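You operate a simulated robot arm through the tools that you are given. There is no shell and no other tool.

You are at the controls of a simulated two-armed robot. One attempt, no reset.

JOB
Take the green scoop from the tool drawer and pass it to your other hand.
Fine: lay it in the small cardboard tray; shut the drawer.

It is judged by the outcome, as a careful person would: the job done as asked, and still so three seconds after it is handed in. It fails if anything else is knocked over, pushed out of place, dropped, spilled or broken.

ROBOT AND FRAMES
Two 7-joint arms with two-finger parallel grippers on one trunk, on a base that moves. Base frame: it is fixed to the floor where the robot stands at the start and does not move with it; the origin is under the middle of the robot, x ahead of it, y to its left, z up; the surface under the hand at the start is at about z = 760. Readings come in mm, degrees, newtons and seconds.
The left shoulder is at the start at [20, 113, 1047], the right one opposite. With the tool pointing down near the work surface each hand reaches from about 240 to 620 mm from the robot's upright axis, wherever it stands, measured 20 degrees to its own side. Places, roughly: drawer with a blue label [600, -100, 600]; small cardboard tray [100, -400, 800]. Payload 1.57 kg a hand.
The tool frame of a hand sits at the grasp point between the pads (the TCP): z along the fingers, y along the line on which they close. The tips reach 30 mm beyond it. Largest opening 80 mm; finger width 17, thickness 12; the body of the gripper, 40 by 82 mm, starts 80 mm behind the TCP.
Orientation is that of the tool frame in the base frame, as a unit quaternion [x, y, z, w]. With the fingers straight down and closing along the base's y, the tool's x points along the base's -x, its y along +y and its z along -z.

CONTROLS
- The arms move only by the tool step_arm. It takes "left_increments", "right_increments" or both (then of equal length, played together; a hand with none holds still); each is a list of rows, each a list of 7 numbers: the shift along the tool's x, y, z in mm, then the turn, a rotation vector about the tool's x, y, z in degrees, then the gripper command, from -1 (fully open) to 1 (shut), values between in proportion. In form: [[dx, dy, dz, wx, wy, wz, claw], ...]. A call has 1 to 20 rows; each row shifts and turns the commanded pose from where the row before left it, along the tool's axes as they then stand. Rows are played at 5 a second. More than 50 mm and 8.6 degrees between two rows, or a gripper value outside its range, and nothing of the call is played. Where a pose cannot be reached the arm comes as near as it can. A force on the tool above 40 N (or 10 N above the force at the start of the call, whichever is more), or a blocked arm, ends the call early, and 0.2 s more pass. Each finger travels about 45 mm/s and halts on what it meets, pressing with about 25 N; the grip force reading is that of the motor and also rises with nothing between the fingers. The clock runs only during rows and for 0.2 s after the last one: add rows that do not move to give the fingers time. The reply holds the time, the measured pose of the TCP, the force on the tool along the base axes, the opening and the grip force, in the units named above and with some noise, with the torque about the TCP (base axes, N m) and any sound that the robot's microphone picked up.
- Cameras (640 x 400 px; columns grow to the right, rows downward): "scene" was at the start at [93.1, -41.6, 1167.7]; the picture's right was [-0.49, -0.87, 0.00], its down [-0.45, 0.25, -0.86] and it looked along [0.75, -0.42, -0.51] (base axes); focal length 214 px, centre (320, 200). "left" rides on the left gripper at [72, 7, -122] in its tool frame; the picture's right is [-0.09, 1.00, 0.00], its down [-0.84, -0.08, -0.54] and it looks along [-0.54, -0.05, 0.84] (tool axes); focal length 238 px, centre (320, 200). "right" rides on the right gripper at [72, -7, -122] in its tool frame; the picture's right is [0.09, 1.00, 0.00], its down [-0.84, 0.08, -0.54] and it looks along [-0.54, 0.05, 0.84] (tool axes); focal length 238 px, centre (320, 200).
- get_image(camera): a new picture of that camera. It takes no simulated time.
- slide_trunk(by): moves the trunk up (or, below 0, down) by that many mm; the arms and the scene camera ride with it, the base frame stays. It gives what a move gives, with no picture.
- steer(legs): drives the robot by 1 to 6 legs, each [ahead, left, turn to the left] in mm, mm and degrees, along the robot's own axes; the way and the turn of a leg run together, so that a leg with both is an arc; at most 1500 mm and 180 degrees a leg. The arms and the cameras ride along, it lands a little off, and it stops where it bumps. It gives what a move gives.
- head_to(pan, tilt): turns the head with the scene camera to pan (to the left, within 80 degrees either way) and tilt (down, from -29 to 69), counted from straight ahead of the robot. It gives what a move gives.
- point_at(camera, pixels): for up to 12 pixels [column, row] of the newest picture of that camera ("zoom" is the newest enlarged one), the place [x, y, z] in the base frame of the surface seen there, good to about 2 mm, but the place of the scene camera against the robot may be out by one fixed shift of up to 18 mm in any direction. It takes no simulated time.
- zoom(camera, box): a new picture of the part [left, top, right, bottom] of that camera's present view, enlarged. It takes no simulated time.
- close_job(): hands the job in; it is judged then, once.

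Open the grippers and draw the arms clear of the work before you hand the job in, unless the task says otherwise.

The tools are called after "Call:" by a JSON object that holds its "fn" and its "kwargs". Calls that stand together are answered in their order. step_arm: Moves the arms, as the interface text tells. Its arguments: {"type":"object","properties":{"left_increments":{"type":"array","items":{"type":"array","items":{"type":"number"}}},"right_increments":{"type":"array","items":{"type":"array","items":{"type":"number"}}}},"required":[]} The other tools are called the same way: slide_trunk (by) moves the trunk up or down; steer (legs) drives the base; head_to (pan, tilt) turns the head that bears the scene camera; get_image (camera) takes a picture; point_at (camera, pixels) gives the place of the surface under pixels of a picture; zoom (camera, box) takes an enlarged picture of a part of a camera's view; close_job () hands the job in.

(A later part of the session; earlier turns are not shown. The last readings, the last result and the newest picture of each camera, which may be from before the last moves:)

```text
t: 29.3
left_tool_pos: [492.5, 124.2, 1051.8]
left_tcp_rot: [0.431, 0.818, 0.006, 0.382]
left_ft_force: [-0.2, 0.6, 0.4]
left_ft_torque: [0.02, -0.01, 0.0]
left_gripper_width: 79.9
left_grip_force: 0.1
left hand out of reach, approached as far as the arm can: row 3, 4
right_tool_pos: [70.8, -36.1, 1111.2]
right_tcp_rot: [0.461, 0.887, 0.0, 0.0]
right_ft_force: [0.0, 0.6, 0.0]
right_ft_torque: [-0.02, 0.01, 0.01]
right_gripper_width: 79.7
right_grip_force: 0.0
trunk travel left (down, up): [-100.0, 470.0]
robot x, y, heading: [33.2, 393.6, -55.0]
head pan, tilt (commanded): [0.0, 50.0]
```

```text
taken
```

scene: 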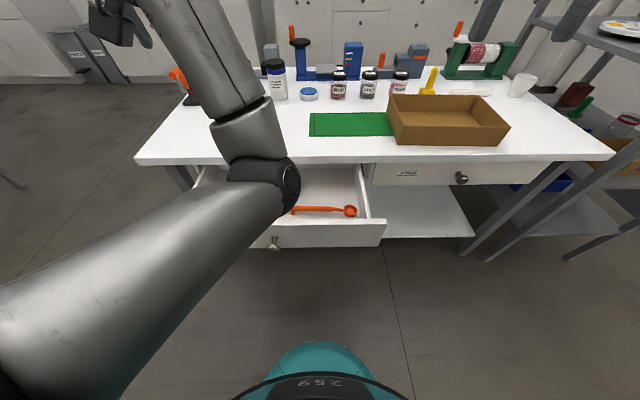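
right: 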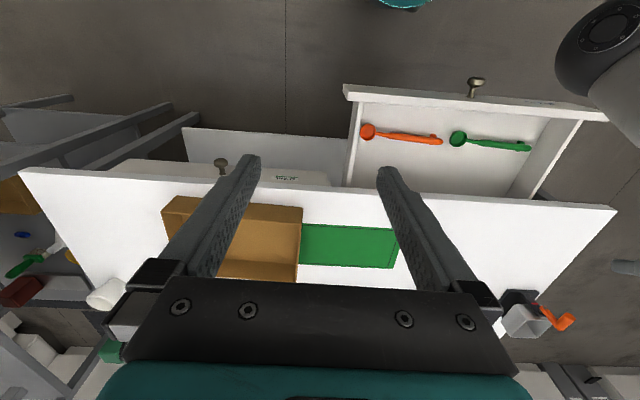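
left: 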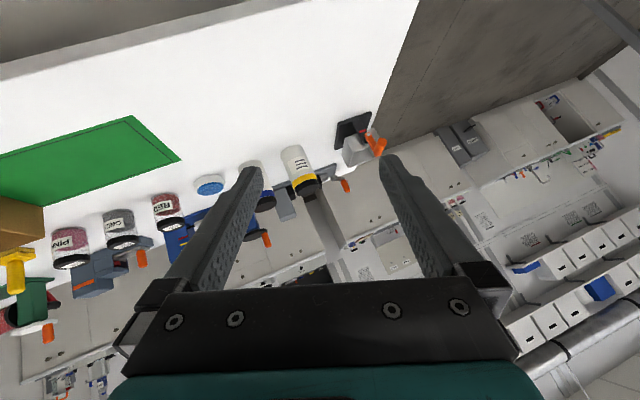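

The elbow has folded inward across the chest, which is why the wrist is limited. I stretch the hand forward and lower (ahead 600, z 870, above the bare bench edge) so the arm opens out.

Call:
{"fn": "step_arm", "kwargs": {"left_increments": [[2.4, -23.5, 29.4, 0, 0, 0, -1], [2.4, -23.5, 29.4, 0, 0, 0, -1], [2.4, -23.5, 29.4, 0, 0, 0, -1], [2.4, -23.5, 29.4, 0, 0, 0, -1], [2.4, -23.5, 29.4, 0, 0, 0, -1], [2.4, -23.5, 29.4, 0, 0, 0, -1], [0, 0, 0, 0, 0, 0, -1]]}}

Call:
{"fn": "get_image", "kwargs": {"camera": "scene"}}

```text
t: 31.1
left_tool_pos: [519.4, -2.0, 891.8]
left_tcp_rot: [0.413, 0.818, 0.011, 0.399]
left_ft_force: [-0.2, 0.5, 0.1]
left_ft_torque: [0.01, -0.02, -0.03]
left_gripper_width: 80.1
left_grip_force: 0.0
right_tool_pos: [70.0, -36.6, 1111.0]
right_tcp_rot: [0.462, 0.887, 0.0, 0.0]
right_ft_force: [0.1, 0.0, 0.6]
right_ft_torque: [0.02, -0.02, -0.03]
right_gripper_width: 80.0
right_grip_force: 0.0
trunk travel left (down, up): [-100.0, 470.0]
robot x, y, heading: [33.5, 393.3, -55.0]
head pan, tilt (commanded): [0.0, 50.0]
stopped in row 7 (left hand): the arm was blocked; the commanded pose is now the measured one
```

```text
taken
```

scene: 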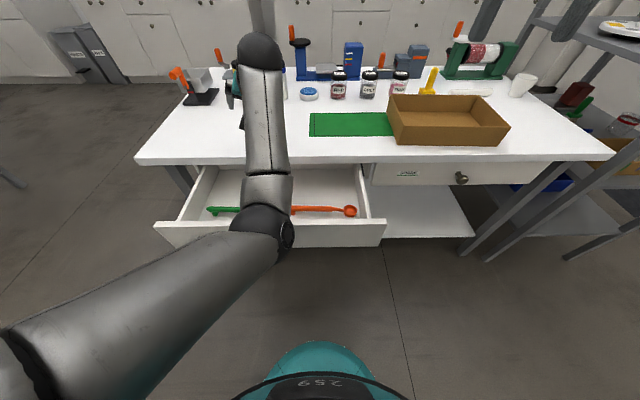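

The arm reports blocked again; I read the 3D places of elbow, wrist and shoulder to understand the posture.

Call:
{"fn": "point_at", "kwargs": {"camera": "scene", "pixels": [[265, 225], [290, 232], [265, 190], [265, 120], [258, 50], [232, 90], [140, 285], [30, 350], [220, 250], [240, 120]]}}

Call:
{"fn": "get_image", "kwargs": {"camera": "left"}}

Call:
{"fn": "head_to", "kwargs": {"pan": 45, "tilt": 55}}

Call:
{"fn": "get_image", "kwargs": {"camera": "scene"}}

```text
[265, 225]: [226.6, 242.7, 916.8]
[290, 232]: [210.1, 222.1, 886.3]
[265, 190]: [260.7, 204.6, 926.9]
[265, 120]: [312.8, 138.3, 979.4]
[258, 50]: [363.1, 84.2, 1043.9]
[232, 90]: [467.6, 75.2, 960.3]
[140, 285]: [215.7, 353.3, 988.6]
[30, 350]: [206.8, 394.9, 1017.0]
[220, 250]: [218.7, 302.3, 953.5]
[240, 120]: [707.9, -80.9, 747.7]
```

```text
taken
```

left: 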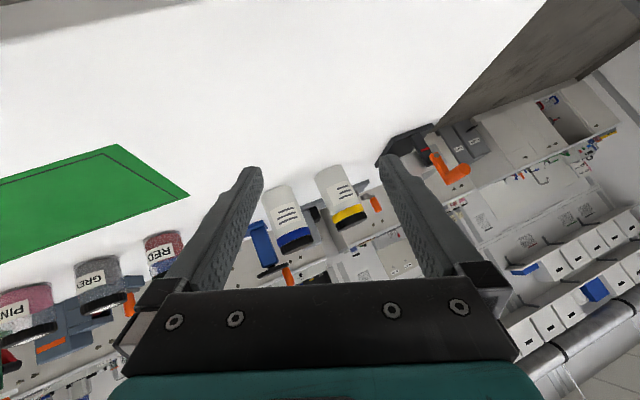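

```text
t: 32.3
left_tool_pos: [518.8, -3.4, 890.0]
left_tcp_rot: [0.414, 0.818, 0.01, 0.399]
left_ft_force: [0.4, -0.4, 0.2]
left_ft_torque: [0.02, -0.02, -0.01]
left_gripper_width: 80.2
left_grip_force: 0.0
right_tool_pos: [71.1, -34.8, 1111.6]
right_tcp_rot: [0.463, 0.886, 0.0, 0.0]
right_ft_force: [-0.5, 0.1, -0.4]
right_ft_torque: [0.02, -0.03, -0.03]
right_gripper_width: 79.9
right_grip_force: 0.0
trunk travel left (down, up): [-100.0, 470.0]
robot x, y, heading: [33.5, 393.3, -54.9]
head pan, tilt (commanded): [45.0, 55.0]
```

```text
taken
```

scene: 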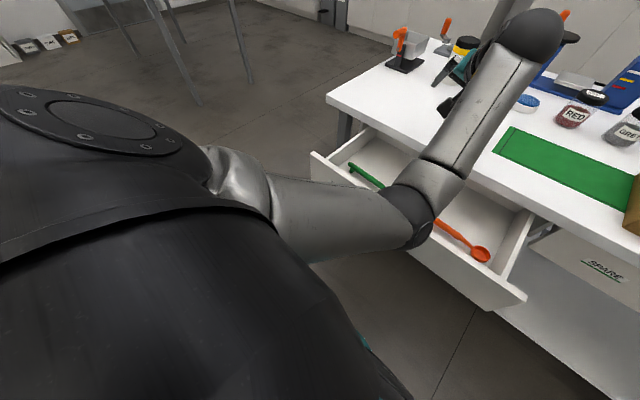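

The posture is elbow-down, so I roll the whole hand about the shoulder–wrist line (wrist kept in place) to swing the elbow out to the left, in free air.

Call:
{"fn": "step_arm", "kwargs": {"left_increments": [[-5.6, 22.4, -1.2, -6.04, -1.23, 5.09, -1], [-5.6, 22.4, -1.2, -6.04, -1.23, 5.09, -1], [-5.6, 22.4, -1.2, -6.04, -1.23, 5.09, -1], [-5.6, 22.4, -1.2, -6.04, -1.23, 5.09, -1], [-5.6, 22.4, -1.2, -6.04, -1.23, 5.09, -1], [-5.6, 22.4, -1.2, -6.04, -1.23, 5.09, -1]]}}

Call:
{"fn": "get_image", "kwargs": {"camera": "scene"}}

```text
t: 33.7
left_tool_pos: [583.3, 43.9, 993.8]
left_tcp_rot: [0.471, 0.612, 0.335, 0.539]
left_ft_force: [-0.4, -0.5, -0.5]
left_ft_torque: [0.02, 0.01, 0.0]
left_gripper_width: 79.9
left_grip_force: 0.0
right_tool_pos: [71.3, -35.1, 1110.5]
right_tcp_rot: [0.462, 0.887, 0.0, 0.0]
right_ft_force: [0.6, -1.2, 0.2]
right_ft_torque: [0.03, 0.04, -0.01]
right_gripper_width: 80.1
right_grip_force: 0.1
trunk travel left (down, up): [-100.0, 470.0]
robot x, y, heading: [37.4, 394.7, -55.2]
head pan, tilt (commanded): [45.0, 55.0]
```

```text
taken
```

scene: 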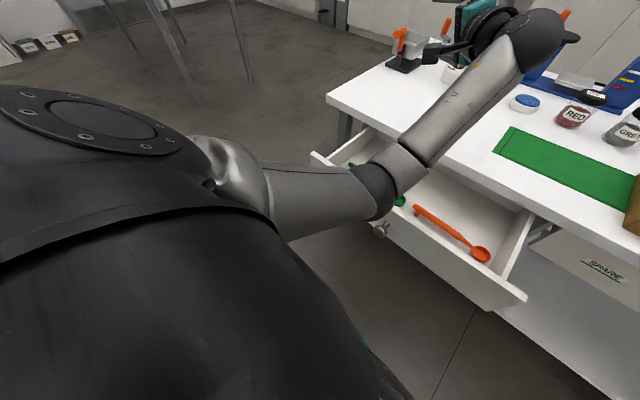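

The elbow is swinging leftward as hoped ((420,215) → (380,190)). I continue the roll.

Call:
{"fn": "step_arm", "kwargs": {"left_increments": [[-5.6, 22.4, -1.2, -6.04, -1.23, 5.09, -1], [-5.6, 22.4, -1.2, -6.04, -1.23, 5.09, -1], [-5.6, 22.4, -1.2, -6.04, -1.23, 5.09, -1], [-5.6, 22.4, -1.2, -6.04, -1.23, 5.09, -1], [-5.6, 22.4, -1.2, -6.04, -1.23, 5.09, -1], [-5.6, 22.4, -1.2, -6.04, -1.23, 5.09, -1], [-5.6, 22.4, -1.2, -6.04, -1.23, 5.09, -1], [-5.6, 22.4, -1.2, -6.04, -1.23, 5.09, -1]]}}

Call:
{"fn": "get_image", "kwargs": {"camera": "scene"}}

```text
t: 35.5
left_tool_pos: [539.9, 13.5, 1161.1]
left_tcp_rot: [0.417, 0.182, 0.673, 0.583]
left_ft_force: [0.3, -0.1, -0.3]
left_ft_torque: [-0.03, -0.01, 0.02]
left_gripper_width: 80.2
left_grip_force: 0.0
right_tool_pos: [69.7, -36.9, 1111.0]
right_tcp_rot: [0.463, 0.886, 0.0, 0.001]
right_ft_force: [-0.3, 0.4, 0.5]
right_ft_torque: [0.01, 0.0, 0.01]
right_gripper_width: 80.2
right_grip_force: 0.0
trunk travel left (down, up): [-100.0, 470.0]
robot x, y, heading: [37.2, 394.1, -55.0]
head pan, tilt (commanded): [45.0, 55.0]
```

```text
taken
```

scene: 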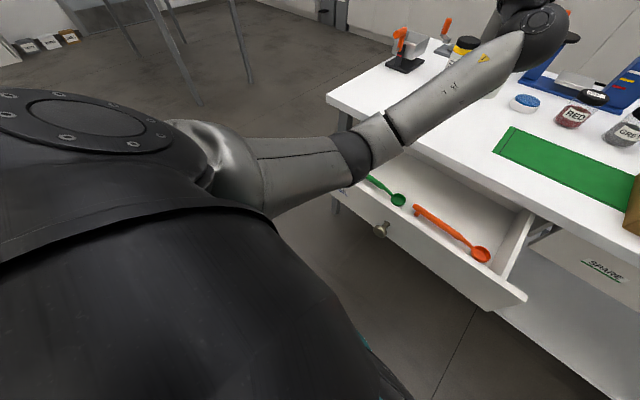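

The elbow is now out to the left. I next pitch the hand down about the left axis with the wrist held in place (a different path from the roll, so the elbow stays out), half-way first.

Call:
{"fn": "step_arm", "kwargs": {"left_increments": [[-19.2, -17.4, -1.6, 4.485, -5.312, 3.96, -1], [-19.2, -17.4, -1.6, 4.485, -5.312, 3.96, -1], [-19.2, -17.4, -1.6, 4.485, -5.312, 3.96, -1], [-19.2, -17.4, -1.6, 4.485, -5.312, 3.96, -1], [-19.2, -17.4, -1.6, 4.485, -5.312, 3.96, -1], [-19.2, -17.4, -1.6, 4.485, -5.312, 3.96, -1], [-19.2, -17.4, -1.6, 4.485, -5.312, 3.96, -1], [-19.2, -17.4, -1.6, 4.485, -5.312, 3.96, -1]]}}

Call:
{"fn": "get_image", "kwargs": {"camera": "scene"}}

```text
t: 37.3
left_tool_pos: [559.7, -18.2, 966.8]
left_tcp_rot: [0.812, 0.04, 0.522, 0.256]
left_ft_force: [-0.2, 0.6, -0.3]
left_ft_torque: [0.04, 0.01, 0.0]
left_gripper_width: 80.0
left_grip_force: 0.1
right_tool_pos: [70.2, -35.9, 1112.1]
right_tcp_rot: [0.463, 0.887, 0.001, 0.0]
right_ft_force: [0.0, -0.7, -0.5]
right_ft_torque: [-0.02, -0.02, -0.01]
right_gripper_width: 79.9
right_grip_force: 0.0
trunk travel left (down, up): [-100.0, 470.0]
robot x, y, heading: [32.4, 396.7, -55.1]
head pan, tilt (commanded): [45.0, 55.0]
```

```text
taken
```

scene: 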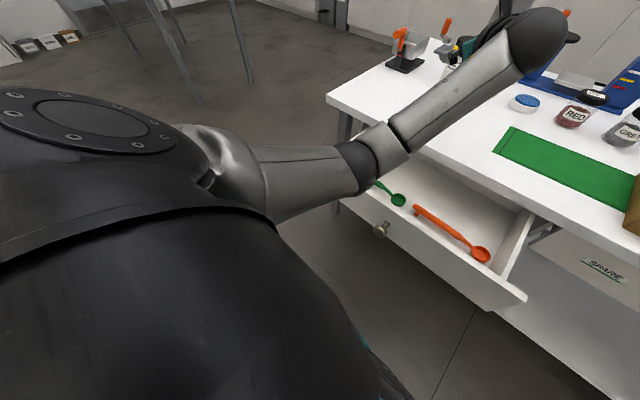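

Going well: no limit hit and the elbow stays out. I continue pitching the hand down in the same manner.

Call:
{"fn": "step_arm", "kwargs": {"left_increments": [[-19.2, -17.4, -1.6, 4.485, -5.312, 3.96, -1], [-19.2, -17.4, -1.6, 4.485, -5.312, 3.96, -1], [-19.2, -17.4, -1.6, 4.485, -5.312, 3.96, -1], [-19.2, -17.4, -1.6, 4.485, -5.312, 3.96, -1], [-19.2, -17.4, -1.6, 4.485, -5.312, 3.96, -1]]}}

Call:
{"fn": "get_image", "kwargs": {"camera": "scene"}}

Call:
{"fn": "get_image", "kwargs": {"camera": "left"}}

```text
t: 38.5
left_tool_pos: [510.5, 53.6, 873.4]
left_tcp_rot: [0.938, -0.058, 0.341, 0.006]
left_ft_force: [0.0, -0.1, -0.1]
left_ft_torque: [-0.03, -0.01, 0.05]
left_gripper_width: 79.8
left_grip_force: 0.1
right_tool_pos: [70.5, -35.9, 1111.2]
right_tcp_rot: [0.463, 0.886, 0.0, 0.0]
right_ft_force: [-0.6, 0.1, -0.2]
right_ft_torque: [0.0, 0.02, -0.02]
right_gripper_width: 80.0
right_grip_force: 0.0
trunk travel left (down, up): [-100.0, 470.0]
robot x, y, heading: [30.7, 392.6, -55.1]
head pan, tilt (commanded): [45.0, 55.0]
```

```text
taken
```

scene: 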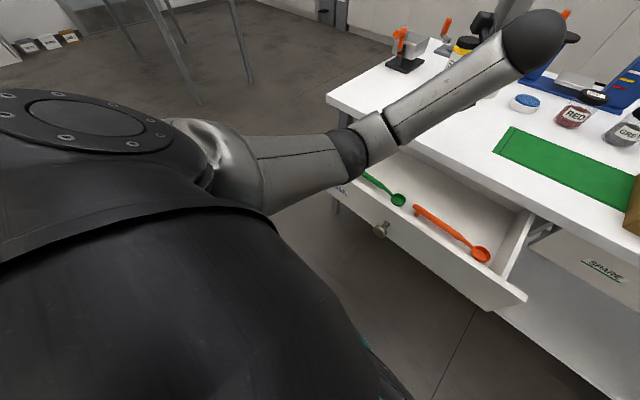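

```text
taken
```

left: 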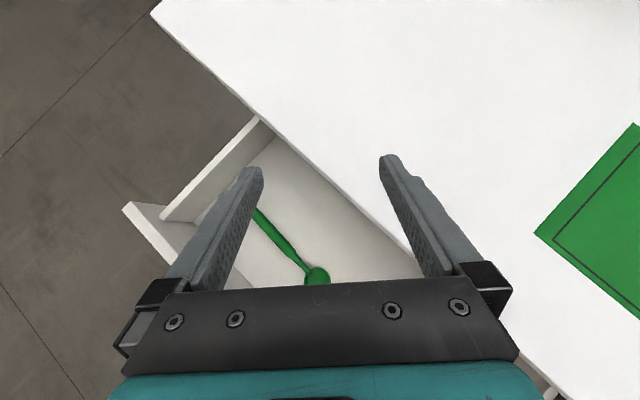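

The tool is near vertical; the green scoop shows through the fingers at (290,260). I rotate on to fully vertical with the finger-closing line across the scoop's handle (tool x to my left).

Call:
{"fn": "step_arm", "kwargs": {"left_increments": [[-18.3, -5.4, -0.85, 1.66, -4.82, -5.16, -1], [-18.3, -5.4, -0.85, 1.66, -4.82, -5.16, -1], [-18.3, -5.4, -0.85, 1.66, -4.82, -5.16, -1], [-18.3, -5.4, -0.85, 1.66, -4.82, -5.16, -1], [-18.3, -5.4, -0.85, 1.66, -4.82, -5.16, -1], [-18.3, -5.4, -0.85, 1.66, -4.82, -5.16, -1], [-18.3, -5.4, -0.85, 1.66, -4.82, -5.16, -1], [-18.3, -5.4, -0.85, 1.66, -4.82, -5.16, -1], [0, 0, 0, 0, 0, 0, -1]]}}

Call:
{"fn": "get_image", "kwargs": {"camera": "scene"}}

Call:
{"fn": "get_image", "kwargs": {"camera": "left"}}

```text
t: 40.5
left_tool_pos: [406.3, 33.7, 795.8]
left_tcp_rot: [0.951, 0.31, -0.001, 0.001]
left_ft_force: [-0.1, -0.5, 0.2]
left_ft_torque: [0.0, -0.02, 0.03]
left_gripper_width: 80.3
left_grip_force: 0.2
left hand out of reach, approached as far as the arm can: row 5, 6, 7, 8
right_tool_pos: [71.2, -36.2, 1110.9]
right_tcp_rot: [0.463, 0.886, 0.0, 0.001]
right_ft_force: [0.0, 0.5, -0.1]
right_ft_torque: [-0.02, -0.01, -0.03]
right_gripper_width: 80.0
right_grip_force: 0.0
trunk travel left (down, up): [-100.0, 470.0]
robot x, y, heading: [32.4, 391.8, -54.9]
head pan, tilt (commanded): [45.0, 55.0]
```

```text
taken
```

scene: 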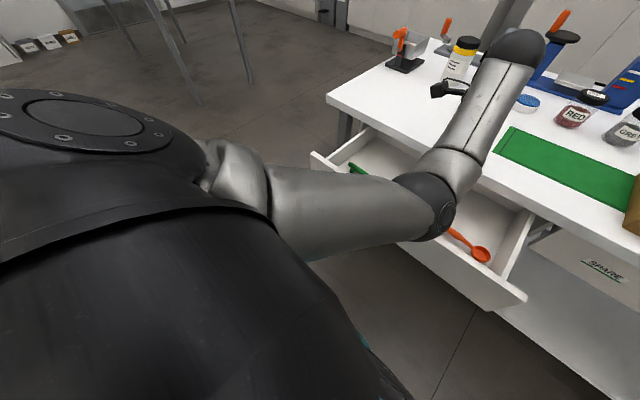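

```text
taken
```

left: 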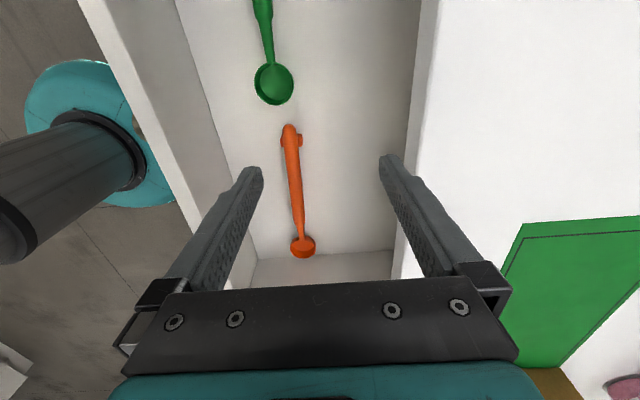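

Orientation is now exactly vertical with fingers closing across the drawer depth; the green scoop's bowl is at (273,84), orange one below it. I shift 130 mm to the left and 40 mm away from the bench edge so the green scoop comes into full view.

Call:
{"fn": "step_arm", "kwargs": {"left_increments": [[0, -20, 0, 0, 0, 0, -1], [0, -20, 0, 0, 0, 0, -1], [35, 0, 0, 0, 0, 0, -1], [35, 0, 0, 0, 0, 0, -1], [30, 0, 0, 0, 0, 0, -1], [0, 0, 0, 0, 0, 0, -1]]}}

Call:
{"fn": "get_image", "kwargs": {"camera": "scene"}}

Call:
{"fn": "get_image", "kwargs": {"camera": "left"}}

```text
t: 41.9
left_tool_pos: [479.7, 105.6, 774.9]
left_tcp_rot: [0.951, 0.308, 0.001, 0.001]
left_ft_force: [0.0, -0.8, -0.2]
left_ft_torque: [0.03, 0.01, -0.01]
left_gripper_width: 79.9
left_grip_force: 0.1
left hand out of reach, approached as far as the arm can: row 1, 2
right_tool_pos: [70.4, -35.1, 1110.3]
right_tcp_rot: [0.462, 0.887, 0.0, 0.0]
right_ft_force: [0.4, -0.6, 0.0]
right_ft_torque: [-0.05, 0.03, -0.01]
right_gripper_width: 79.9
right_grip_force: 0.0
trunk travel left (down, up): [-100.0, 470.0]
robot x, y, heading: [29.8, 393.2, -55.0]
head pan, tilt (commanded): [45.0, 55.0]
```

```text
taken
```

scene: 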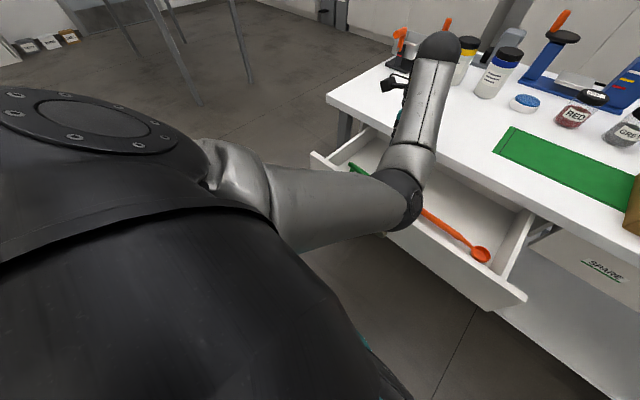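

```text
taken
```

left: 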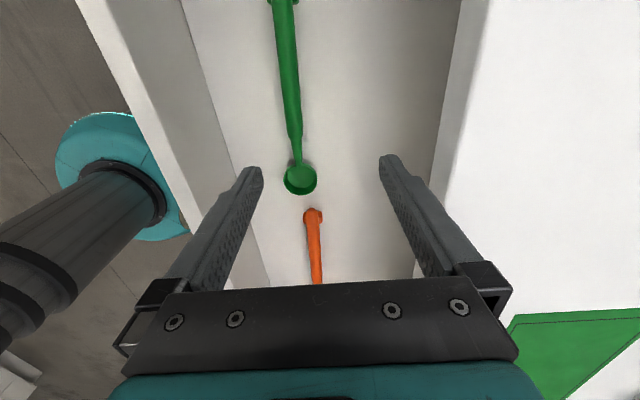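

The green scoop now spans (285,0) to (300,190) in the left view. I measure points along it and the drawer walls.

Call:
{"fn": "point_at", "kwargs": {"camera": "left", "pixels": [[285, 10], [287, 40], [289, 70], [291, 100], [295, 135], [297, 155], [300, 180], [313, 215], [240, 100], [380, 100], [170, 60], [350, 200]]}}

Call:
{"fn": "zoom", "kwargs": {"camera": "left", "box": [200, 0, 400, 220]}}

```text
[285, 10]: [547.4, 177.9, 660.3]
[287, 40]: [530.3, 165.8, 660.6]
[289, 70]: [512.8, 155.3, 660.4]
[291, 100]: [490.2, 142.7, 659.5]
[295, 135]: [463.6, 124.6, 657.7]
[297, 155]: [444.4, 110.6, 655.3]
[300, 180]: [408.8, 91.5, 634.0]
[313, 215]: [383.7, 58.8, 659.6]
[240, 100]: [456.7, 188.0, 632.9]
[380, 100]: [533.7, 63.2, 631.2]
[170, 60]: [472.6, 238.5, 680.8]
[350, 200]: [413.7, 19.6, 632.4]
```

```text
1.82 times, centred on (300, 110) of left
```

zoom: 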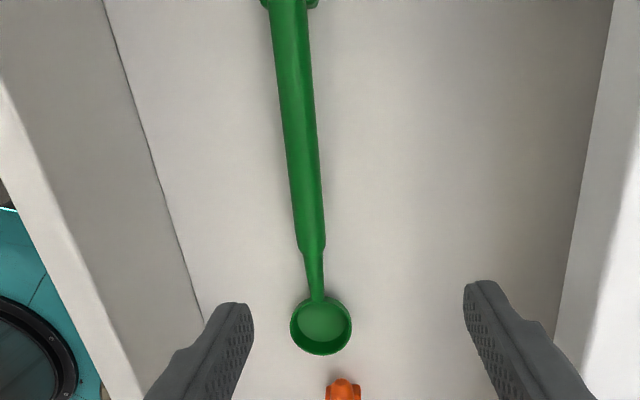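

Handle top is at z≈660 over a floor at 632, running along the drawer at d≈172–178. I bring the hand over the left half of the handle (about [532,169]) at z≈740, tips still above the handle.

Call:
{"fn": "step_arm", "kwargs": {"left_increments": [[30, 16, 28, 0, 0, 0, -1], [30, 16, 28, 0, 0, 0, -1], [29, 16, 27, 0, 0, 0, -1], [0, 0, 0, 0, 0, 0, -1], [0, 0, 0, 0, 0, 0, -1]]}}

Call:
{"fn": "get_image", "kwargs": {"camera": "left"}}

Call:
{"fn": "get_image", "kwargs": {"camera": "scene"}}

```text
t: 43.1
left_tool_pos: [577.9, 122.2, 692.6]
left_tcp_rot: [0.951, 0.308, -0.001, -0.001]
left_ft_force: [-30.9, 19.7, 10.8]
left_ft_torque: [-1.68, -2.23, -0.83]
left_gripper_width: 50.4
left_grip_force: 0.0
right_tool_pos: [67.2, -33.4, 1111.0]
right_tcp_rot: [0.463, 0.887, 0.0, 0.002]
right_ft_force: [-0.1, 0.3, 0.1]
right_ft_torque: [-0.03, 0.02, 0.01]
right_gripper_width: 79.7
right_grip_force: 0.2
trunk travel left (down, up): [-100.0, 470.0]
robot x, y, heading: [36.2, 397.5, -55.1]
head pan, tilt (commanded): [45.0, 55.0]
```

```text
taken
```

left: 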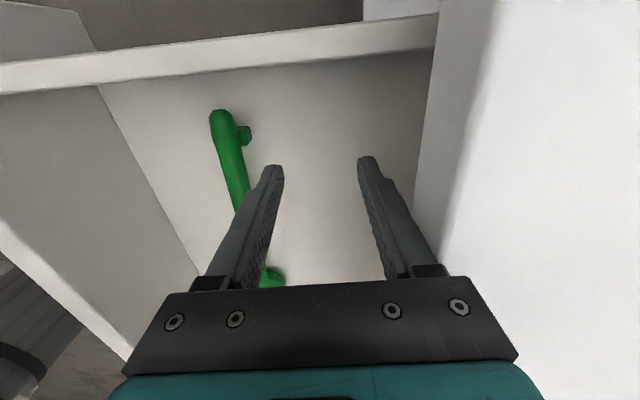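

```text
taken
```

scene: 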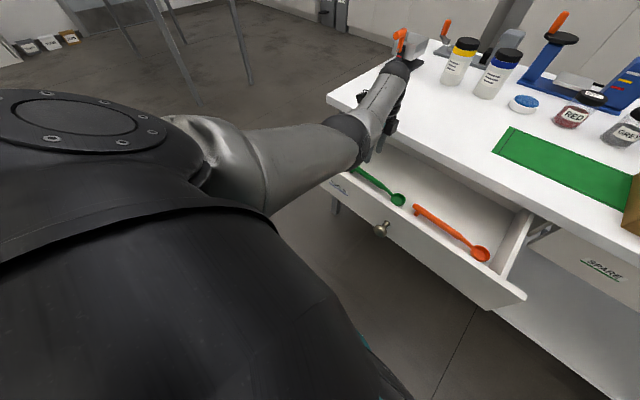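

My hand is pressing the bench edge (34 N towards the robot) because the arm's command had been reset; the drawer and scoop look undisturbed. I back off 10 mm, rise 45 mm, then move away from the edge.

Call:
{"fn": "step_arm", "kwargs": {"left_increments": [[0, -10, 0, 0, 0, 0, -1], [0, 0, -15, 0, 0, 0, -1], [0, 0, -30, 0, 0, 0, -1], [0, 0, 0, 0, 0, 0, -1]]}}

Call:
{"fn": "get_image", "kwargs": {"camera": "left"}}

Call:
{"fn": "get_image", "kwargs": {"camera": "scene"}}

```text
t: 44.1
left_tool_pos: [576.3, 129.3, 737.2]
left_tcp_rot: [0.95, 0.311, 0.001, -0.001]
left_ft_force: [-7.7, 17.0, -11.0]
left_ft_torque: [0.04, 0.05, 0.01]
left_gripper_width: 63.7
left_grip_force: 0.2
right_tool_pos: [70.9, -35.3, 1110.8]
right_tcp_rot: [0.462, 0.887, 0.0, 0.001]
right_ft_force: [0.6, -0.1, 0.2]
right_ft_torque: [-0.02, -0.01, -0.01]
right_gripper_width: 79.9
right_grip_force: 0.1
trunk travel left (down, up): [-100.0, 470.0]
robot x, y, heading: [35.2, 395.3, -54.9]
head pan, tilt (commanded): [45.0, 55.0]
```

```text
taken
```

left: 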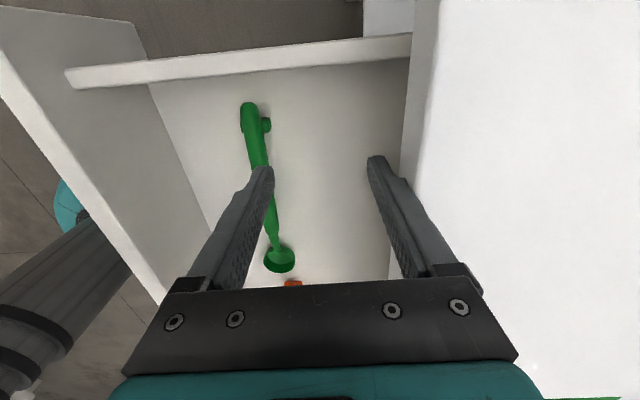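

```text
taken
```

scene: 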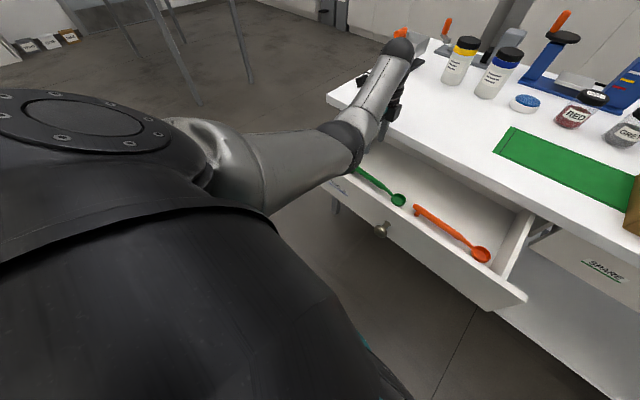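

Still touching lightly (17 N); fingertips are now at z≈707, above the scoop, so I move straight away from the bench edge to be over the handle.

Call:
{"fn": "step_arm", "kwargs": {"left_increments": [[0, -20, 0, 0, 0, 0, -1], [0, -20, 0, 0, 0, 0, -1], [0, -18, 0, 0, 0, 0, -1], [0, 0, 0, 0, 0, 0, -1]]}}

Call:
{"fn": "get_image", "kwargs": {"camera": "left"}}

Call:
{"fn": "get_image", "kwargs": {"camera": "right"}}

```text
t: 45.1
left_tool_pos: [541.0, 173.5, 739.4]
left_tcp_rot: [0.951, 0.309, 0.0, 0.001]
left_ft_force: [-0.4, 0.0, 0.4]
left_ft_torque: [-0.03, 0.0, 0.0]
left_gripper_width: 80.0
left_grip_force: 0.1
right_tool_pos: [70.3, -36.4, 1111.0]
right_tcp_rot: [0.462, 0.887, 0.0, 0.0]
right_ft_force: [-0.4, 0.4, 0.5]
right_ft_torque: [0.01, -0.02, -0.01]
right_gripper_width: 80.0
right_grip_force: 0.1
trunk travel left (down, up): [-100.0, 470.0]
robot x, y, heading: [35.7, 390.9, -55.1]
head pan, tilt (commanded): [45.0, 55.0]
```

```text
taken
```

left: 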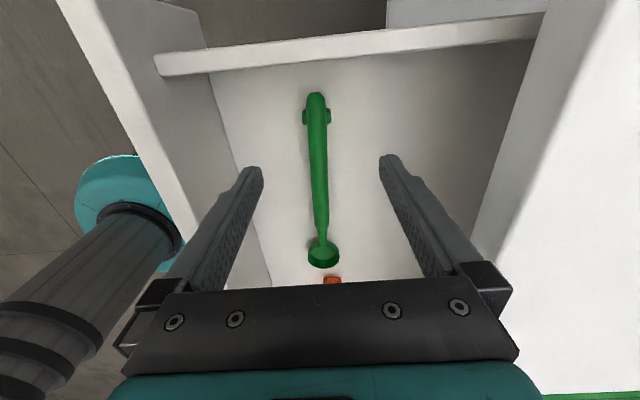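

```text
taken
```

right: 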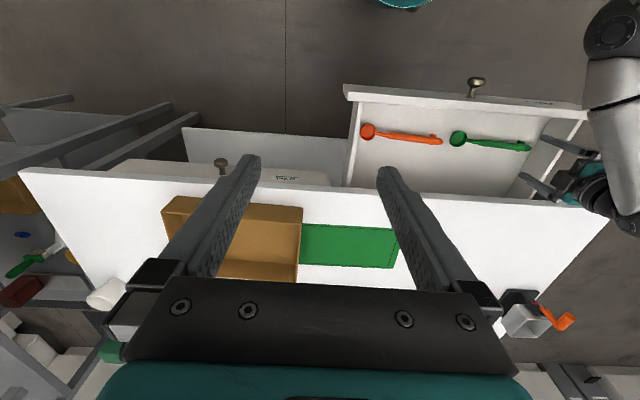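

The scoop is now centred between the fingers, feet at (316,115), handle end (316,95). I measure along it to choose the grip point.

Call:
{"fn": "point_at", "kwargs": {"camera": "left", "pixels": [[316, 97], [317, 115], [304, 116], [329, 116], [318, 130], [318, 145], [319, 170], [320, 200], [322, 225], [323, 255], [335, 255], [310, 255]]}}

Call:
{"fn": "zoom", "kwargs": {"camera": "left", "box": [240, 60, 400, 290]}}

```text
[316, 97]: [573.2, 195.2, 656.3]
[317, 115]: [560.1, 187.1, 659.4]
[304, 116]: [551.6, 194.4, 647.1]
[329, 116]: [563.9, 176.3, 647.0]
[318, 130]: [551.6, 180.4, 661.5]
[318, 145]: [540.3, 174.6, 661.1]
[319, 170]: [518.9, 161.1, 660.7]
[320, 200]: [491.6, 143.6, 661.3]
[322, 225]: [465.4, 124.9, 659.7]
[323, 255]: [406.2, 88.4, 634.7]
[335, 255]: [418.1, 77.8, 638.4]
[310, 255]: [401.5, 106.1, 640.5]
```

```text
1.74 times, centred on (320, 175) of left
```

zoom: 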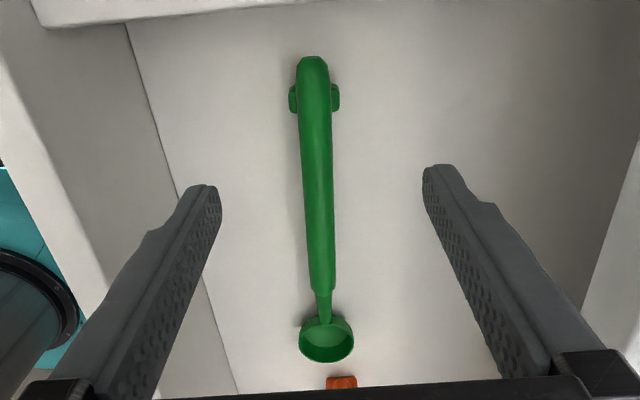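

Handle runs from the end at u≈578 past feet at u≈563 to the neck at u≈455; I'll grip just right of the feet. Before lowering I check the elbow's clearance over the drawer.

Call:
{"fn": "head_to", "kwargs": {"pan": 25, "tilt": 55}}

Call:
{"fn": "get_image", "kwargs": {"camera": "scene"}}

Call:
{"fn": "point_at", "kwargs": {"camera": "scene", "pixels": [[160, 190], [170, 200], [185, 200], [200, 180], [230, 150], [150, 210], [210, 220], [240, 100]]}}

```text
t: 45.9
left_tool_pos: [541.9, 173.5, 738.1]
left_tcp_rot: [0.951, 0.309, 0.0, 0.001]
left_ft_force: [-0.2, 0.8, -1.2]
left_ft_torque: [0.0, 0.03, -0.02]
left_gripper_width: 80.1
left_grip_force: 0.0
right_tool_pos: [70.6, -35.8, 1111.1]
right_tcp_rot: [0.462, 0.887, 0.0, -0.001]
right_ft_force: [-0.1, -0.1, 1.0]
right_ft_torque: [0.01, 0.03, 0.04]
right_gripper_width: 80.1
right_grip_force: 0.2
trunk travel left (down, up): [-100.0, 470.0]
robot x, y, heading: [30.5, 392.4, -55.0]
head pan, tilt (commanded): [25.0, 55.0]
```

```text
taken
```

scene: 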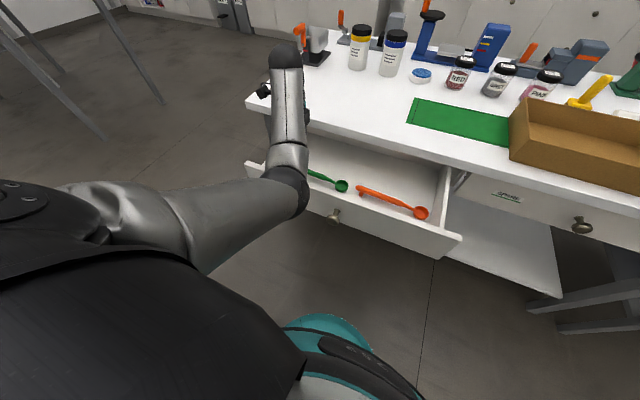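

```text
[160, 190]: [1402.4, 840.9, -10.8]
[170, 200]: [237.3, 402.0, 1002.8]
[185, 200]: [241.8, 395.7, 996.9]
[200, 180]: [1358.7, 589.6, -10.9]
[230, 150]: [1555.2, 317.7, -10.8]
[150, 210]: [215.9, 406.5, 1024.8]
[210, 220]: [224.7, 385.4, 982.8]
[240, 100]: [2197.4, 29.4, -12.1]
```

I read the elbow (290,195) and forearm points specifically.

Call:
{"fn": "point_at", "kwargs": {"camera": "scene", "pixels": [[288, 195], [300, 200], [288, 160], [290, 100], [285, 55], [275, 205], [335, 216], [255, 165]]}}

```text
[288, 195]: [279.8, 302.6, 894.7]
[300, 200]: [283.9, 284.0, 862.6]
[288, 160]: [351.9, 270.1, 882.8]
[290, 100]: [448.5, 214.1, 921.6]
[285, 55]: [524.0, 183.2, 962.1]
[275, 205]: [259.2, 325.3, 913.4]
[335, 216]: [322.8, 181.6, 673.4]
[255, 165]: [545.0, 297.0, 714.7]
```

Elbow is well above and in front of the drawer. I align to the handle (3.6° yaw), and lower straight down with open fingers to z≈668, tips just above the drawer floor.

Call:
{"fn": "step_arm", "kwargs": {"left_increments": [[4, -1, 0, 0, 0, 3.5, -1], [0, 0, 25, 0, 0, 0, -1], [0, 0, 25, 0, 0, 0, -1], [0, 0, 12, 0, 0, 0, -1], [0, 0, 0, 0, 0, 0, -1]]}}

Call:
{"fn": "get_image", "kwargs": {"camera": "left"}}

Call:
{"fn": "get_image", "kwargs": {"camera": "scene"}}

```text
t: 47.1
left_tool_pos: [544.9, 177.0, 675.7]
left_tcp_rot: [0.96, 0.279, 0.0, 0.001]
left_ft_force: [0.0, -0.9, 0.1]
left_ft_torque: [-0.03, 0.02, 0.02]
left_gripper_width: 79.7
left_grip_force: 0.0
right_tool_pos: [71.0, -36.3, 1111.8]
right_tcp_rot: [0.462, 0.887, 0.001, 0.0]
right_ft_force: [0.3, -0.6, -0.4]
right_ft_torque: [0.01, 0.0, 0.03]
right_gripper_width: 79.9
right_grip_force: 0.2
trunk travel left (down, up): [-100.0, 470.0]
robot x, y, heading: [32.2, 394.0, -54.8]
head pan, tilt (commanded): [25.0, 55.0]
```

```text
taken
```

left: 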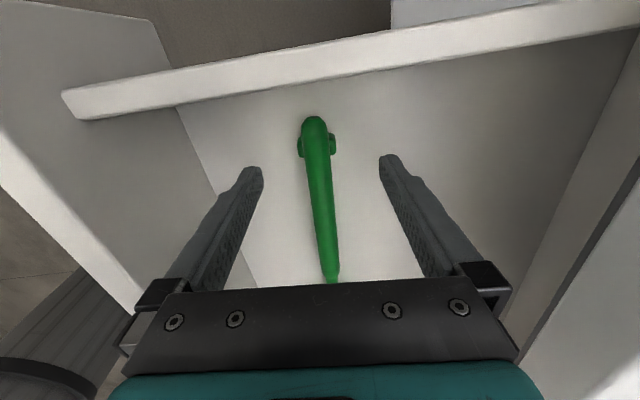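

```text
taken
```

scene: 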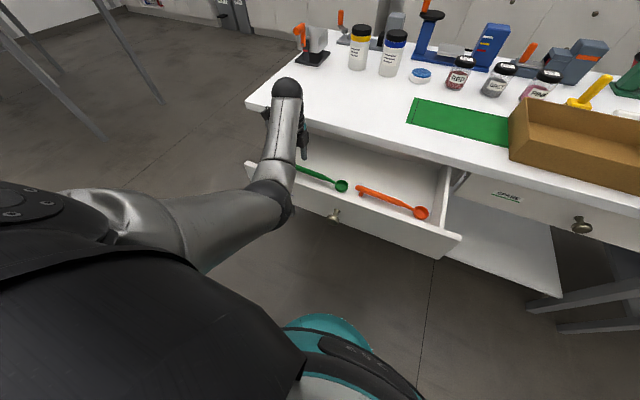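

The handle lies centred at (319,173) between the pads, aligned. I lower the last 7 mm and close on it slowly.

Call:
{"fn": "step_arm", "kwargs": {"left_increments": [[0, 0, 7, 0, 0, 0, -1], [0, 0, 0, 0, 0, 0, -0.5], [0, 0, 0, 0, 0, 0, 0], [0, 0, 0, 0, 0, 0, 0.4], [0, 0, 0, 0, 0, 0, 1], [0, 0, 0, 0, 0, 0, 1], [0, 0, 0, 0, 0, 0, 1], [0, 0, 0, 0, 0, 0, 1]]}}

Call:
{"fn": "get_image", "kwargs": {"camera": "left"}}

```text
t: 48.9
left_tool_pos: [543.9, 177.3, 668.9]
left_tcp_rot: [0.96, 0.279, 0.001, 0.002]
left_ft_force: [0.0, -0.1, -0.2]
left_ft_torque: [-0.03, -0.03, 0.01]
left_gripper_width: 15.5
left_grip_force: 24.6
right_tool_pos: [70.2, -35.9, 1109.9]
right_tcp_rot: [0.463, 0.887, 0.0, 0.001]
right_ft_force: [0.3, -0.8, 0.6]
right_ft_torque: [0.01, -0.02, -0.02]
right_gripper_width: 80.0
right_grip_force: 0.0
trunk travel left (down, up): [-100.0, 470.0]
robot x, y, heading: [34.3, 394.4, -55.2]
head pan, tilt (commanded): [25.0, 55.0]
```

```text
taken
```

left: 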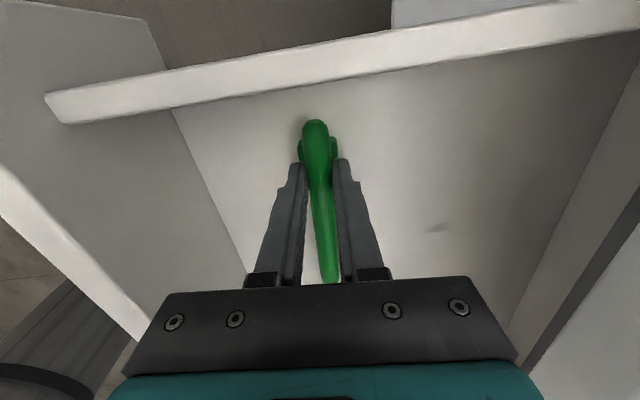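

The handle is gripped (15.5 mm, 25 N). I lift gently straight up and look.

Call:
{"fn": "step_arm", "kwargs": {"left_increments": [[0, 0, -10, 0, 0, 0, 1], [0, 0, -20, 0, 0, 0, 1], [0, 0, -30, 0, 0, 0, 1], [0, 0, -30, 0, 0, 0, 1], [0, 0, 0, 0, 0, 0, 1]]}}

Call:
{"fn": "get_image", "kwargs": {"camera": "scene"}}

Call:
{"fn": "get_image", "kwargs": {"camera": "left"}}

```text
t: 50.1
left_tool_pos: [544.2, 176.0, 758.7]
left_tcp_rot: [0.96, 0.28, 0.001, 0.001]
left_ft_force: [0.3, -0.2, -0.7]
left_ft_torque: [0.01, 0.0, -0.01]
left_gripper_width: 15.4
left_grip_force: 25.1
right_tool_pos: [70.5, -35.5, 1110.7]
right_tcp_rot: [0.463, 0.886, 0.0, 0.0]
right_ft_force: [0.1, 0.3, 0.0]
right_ft_torque: [-0.02, 0.02, -0.01]
right_gripper_width: 80.2
right_grip_force: 0.0
trunk travel left (down, up): [-100.0, 470.0]
robot x, y, heading: [35.2, 392.5, -55.1]
head pan, tilt (commanded): [25.0, 55.0]
```

```text
taken
```

scene: 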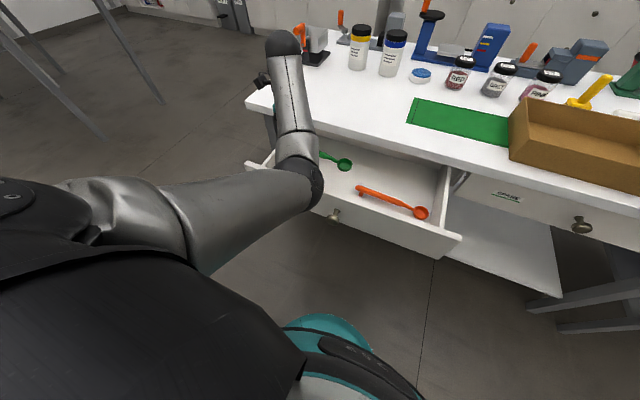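

```text
taken
```

left: 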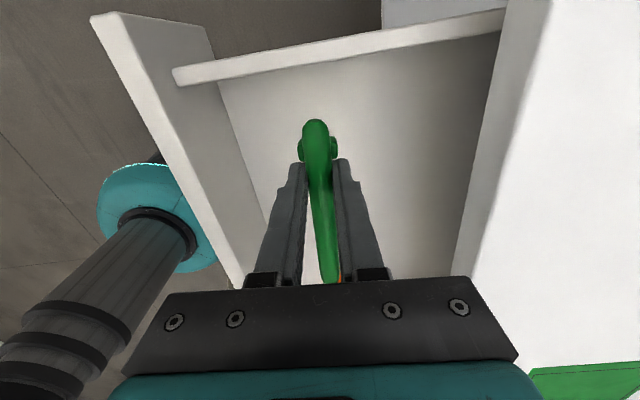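

The scoop is free of the drawer and held firmly. I raise the trunk 200 mm so both arms ride up clear of bench and drawer for the hand-over.

Call:
{"fn": "slide_trunk", "kwargs": {"by": 200}}

Call:
{"fn": "head_to", "kwargs": {"pan": 10, "tilt": 45}}

Call:
{"fn": "get_image", "kwargs": {"camera": "scene"}}

Call:
{"fn": "get_image", "kwargs": {"camera": "right"}}

Call:
{"fn": "get_image", "kwargs": {"camera": "left"}}

```text
t: 52.3
left_tool_pos: [544.4, 175.7, 956.9]
left_tcp_rot: [0.96, 0.28, 0.0, 0.002]
left_ft_force: [0.4, -0.1, -0.6]
left_ft_torque: [0.04, -0.04, -0.04]
left_gripper_width: 15.7
left_grip_force: 25.9
right_tool_pos: [69.6, -37.0, 1311.2]
right_tcp_rot: [0.463, 0.886, 0.0, 0.0]
right_ft_force: [0.0, -0.1, 0.2]
right_ft_torque: [0.05, 0.0, -0.06]
right_gripper_width: 80.1
right_grip_force: 0.1
trunk travel left (down, up): [-300.0, 270.0]
robot x, y, heading: [35.1, 393.7, -54.9]
head pan, tilt (commanded): [25.0, 55.0]
```

```text
t: 53.0
left_tool_pos: [543.5, 175.6, 959.5]
left_tcp_rot: [0.96, 0.28, 0.001, 0.001]
left_ft_force: [-0.1, 0.6, -0.5]
left_ft_torque: [0.01, -0.04, 0.03]
left_gripper_width: 15.5
left_grip_force: 25.0
right_tool_pos: [70.4, -35.4, 1310.8]
right_tcp_rot: [0.462, 0.887, 0.0, 0.0]
right_ft_force: [0.6, -0.2, -0.2]
right_ft_torque: [-0.01, 0.0, 0.01]
right_gripper_width: 80.0
right_grip_force: 0.0
trunk travel left (down, up): [-300.0, 270.0]
robot x, y, heading: [35.6, 393.4, -55.2]
head pan, tilt (commanded): [10.0, 45.0]
```

```text
taken
```

scene: 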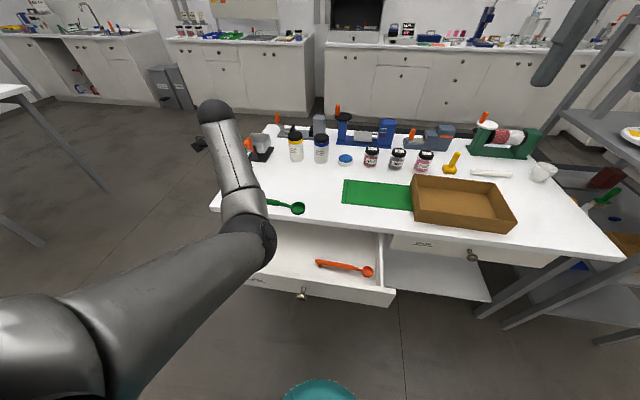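

```text
taken
```

right: 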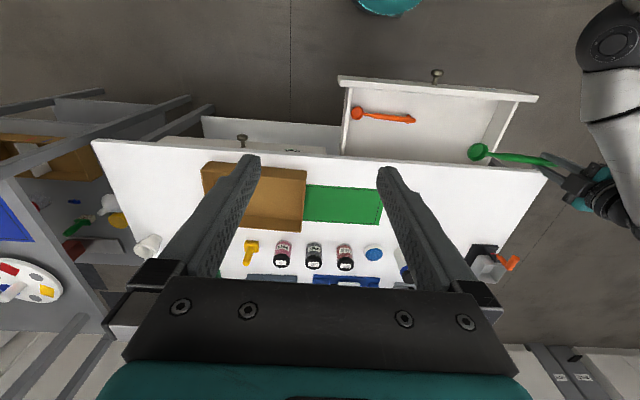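

```text
taken
```

left: 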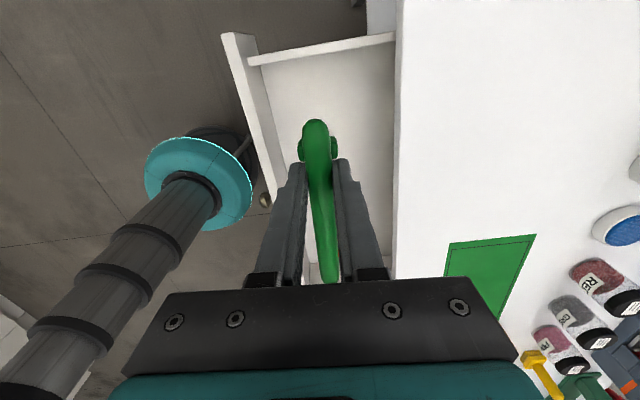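

All clear. I now yaw the left hand (turn about its vertical tool axis) so the scoop swings from pointing right toward pointing ahead; first 40°.

Call:
{"fn": "step_arm", "kwargs": {"left_increments": [[0, 0, 0, 0, 0, -8, 1], [0, 0, 0, 0, 0, -8, 1], [0, 0, 0, 0, 0, -8, 1], [0, 0, 0, 0, 0, -8, 1], [0, 0, 0, 0, 0, -8, 1], [0, 0, 0, 0, 0, 0, 1]]}}

Call:
{"fn": "get_image", "kwargs": {"camera": "scene"}}

```text
t: 54.4
left_tool_pos: [542.6, 175.9, 957.9]
left_tcp_rot: [0.806, 0.592, 0.0, 0.002]
left_ft_force: [0.4, 0.0, -0.7]
left_ft_torque: [0.03, -0.02, 0.01]
left_gripper_width: 15.5
left_grip_force: 24.8
right_tool_pos: [71.0, -35.6, 1311.8]
right_tcp_rot: [0.463, 0.886, 0.0, 0.0]
right_ft_force: [-0.5, -0.1, 0.0]
right_ft_torque: [-0.01, 0.0, 0.01]
right_gripper_width: 79.7
right_grip_force: 0.1
trunk travel left (down, up): [-300.0, 270.0]
robot x, y, heading: [28.7, 395.6, -55.3]
head pan, tilt (commanded): [10.0, 45.0]
```

```text
taken
```

scene: 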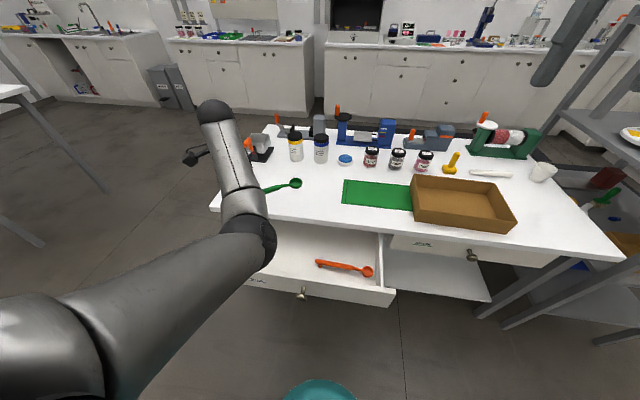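

Yaw works with no limit and the arm stays put. I continue 52° more so the scoop points straight ahead of the robot.

Call:
{"fn": "step_arm", "kwargs": {"left_increments": [[0, 0, 0, 0, 0, -7.5, 1], [0, 0, 0, 0, 0, -7.5, 1], [0, 0, 0, 0, 0, -7.5, 1], [0, 0, 0, 0, 0, -7.5, 1], [0, 0, 0, 0, 0, -7.5, 1], [0, 0, 0, 0, 0, -7.5, 1], [0, 0, 0, 0, 0, -7.5, 1], [0, 0, 0, 0, 0, 0, 1]]}}

Call:
{"fn": "get_image", "kwargs": {"camera": "scene"}}

```text
t: 56.2
left_tool_pos: [543.0, 175.4, 958.2]
left_tcp_rot: [0.461, 0.888, 0.0, 0.002]
left_ft_force: [-0.3, 0.0, -1.1]
left_ft_torque: [0.01, 0.03, -0.01]
left_gripper_width: 15.5
left_grip_force: 25.0
right_tool_pos: [70.5, -35.9, 1310.7]
right_tcp_rot: [0.463, 0.886, 0.0, 0.0]
right_ft_force: [0.1, -0.5, -0.4]
right_ft_torque: [-0.01, -0.01, -0.02]
right_gripper_width: 80.2
right_grip_force: 0.1
trunk travel left (down, up): [-300.0, 270.0]
robot x, y, heading: [33.4, 393.3, -54.8]
head pan, tilt (commanded): [10.0, 45.0]
```

```text
taken
```

scene: 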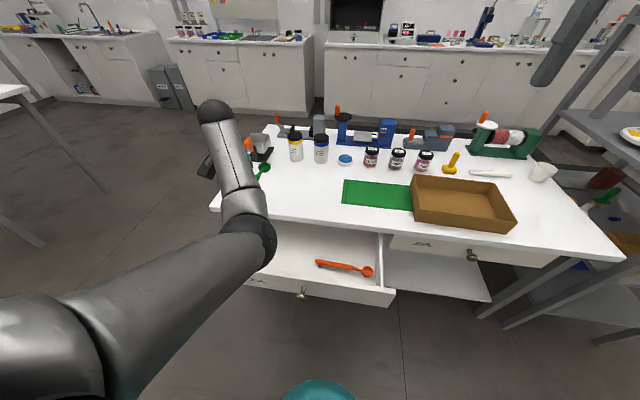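

The scoop now points ahead at (262,172). Before sliding it toward the middle I check heights of the bottles and jars nearest its path.

Call:
{"fn": "point_at", "kwargs": {"camera": "scene", "pixels": [[296, 132], [321, 136], [372, 148], [345, 160], [398, 152], [347, 180], [412, 178], [512, 225], [418, 224], [505, 190], [460, 205], [266, 168]]}}

```text
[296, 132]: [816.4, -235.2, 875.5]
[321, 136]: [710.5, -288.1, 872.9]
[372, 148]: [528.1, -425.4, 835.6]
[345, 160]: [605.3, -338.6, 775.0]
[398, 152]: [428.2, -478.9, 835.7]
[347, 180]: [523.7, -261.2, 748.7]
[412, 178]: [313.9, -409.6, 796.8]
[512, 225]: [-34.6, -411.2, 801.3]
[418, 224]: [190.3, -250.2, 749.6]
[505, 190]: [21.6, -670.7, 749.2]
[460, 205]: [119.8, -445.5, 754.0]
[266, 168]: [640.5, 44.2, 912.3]
```

Bottles stand at depth ≥640 while the scoop stays under 380, so the way is free. I slide the left hand about 180 mm to the right and 30 mm down.

Call:
{"fn": "step_arm", "kwargs": {"left_increments": [[0, -36, 6, 0, 0, 0, 1], [0, -36, 6, 0, 0, 0, 1], [0, -36, 6, 0, 0, 0, 1], [0, -36, 6, 0, 0, 0, 1], [0, -36, 6, 0, 0, 0, 1], [0, 0, 0, 0, 0, 0, 1]]}}

Call:
{"fn": "get_image", "kwargs": {"camera": "scene"}}

Call:
{"fn": "get_image", "kwargs": {"camera": "right"}}

```text
t: 57.8
left_tool_pos: [442.5, 93.7, 937.6]
left_tcp_rot: [0.43, 0.902, 0.021, 0.028]
left_ft_force: [1.2, 0.6, 0.1]
left_ft_torque: [-0.01, -0.02, 0.0]
left_gripper_width: 15.4
left_grip_force: 25.0
right_tool_pos: [69.6, -35.7, 1310.9]
right_tcp_rot: [0.462, 0.887, 0.0, 0.0]
right_ft_force: [-0.4, 0.5, -0.2]
right_ft_torque: [-0.01, 0.0, -0.03]
right_gripper_width: 79.9
right_grip_force: 0.1
trunk travel left (down, up): [-300.0, 270.0]
robot x, y, heading: [33.0, 393.5, -55.1]
head pan, tilt (commanded): [10.0, 45.0]
stopped in row 6 (left hand): the arm was blocked; the commanded pose is now the measured one
```

```text
taken
```

scene: 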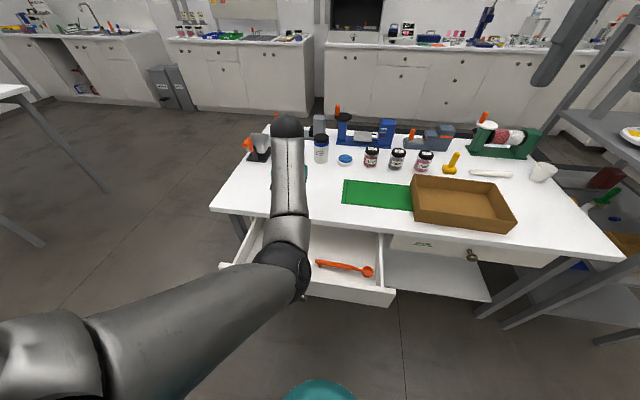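

```text
taken
```

right: 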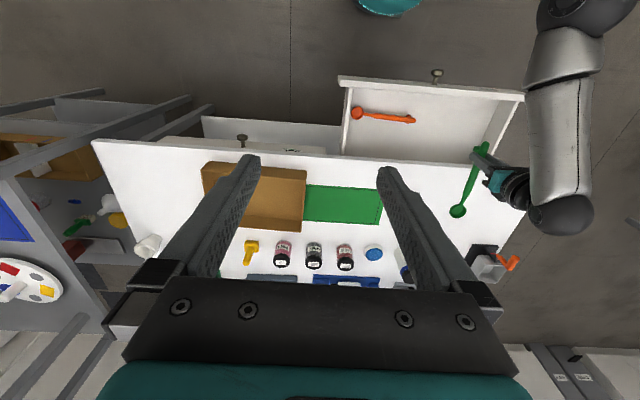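

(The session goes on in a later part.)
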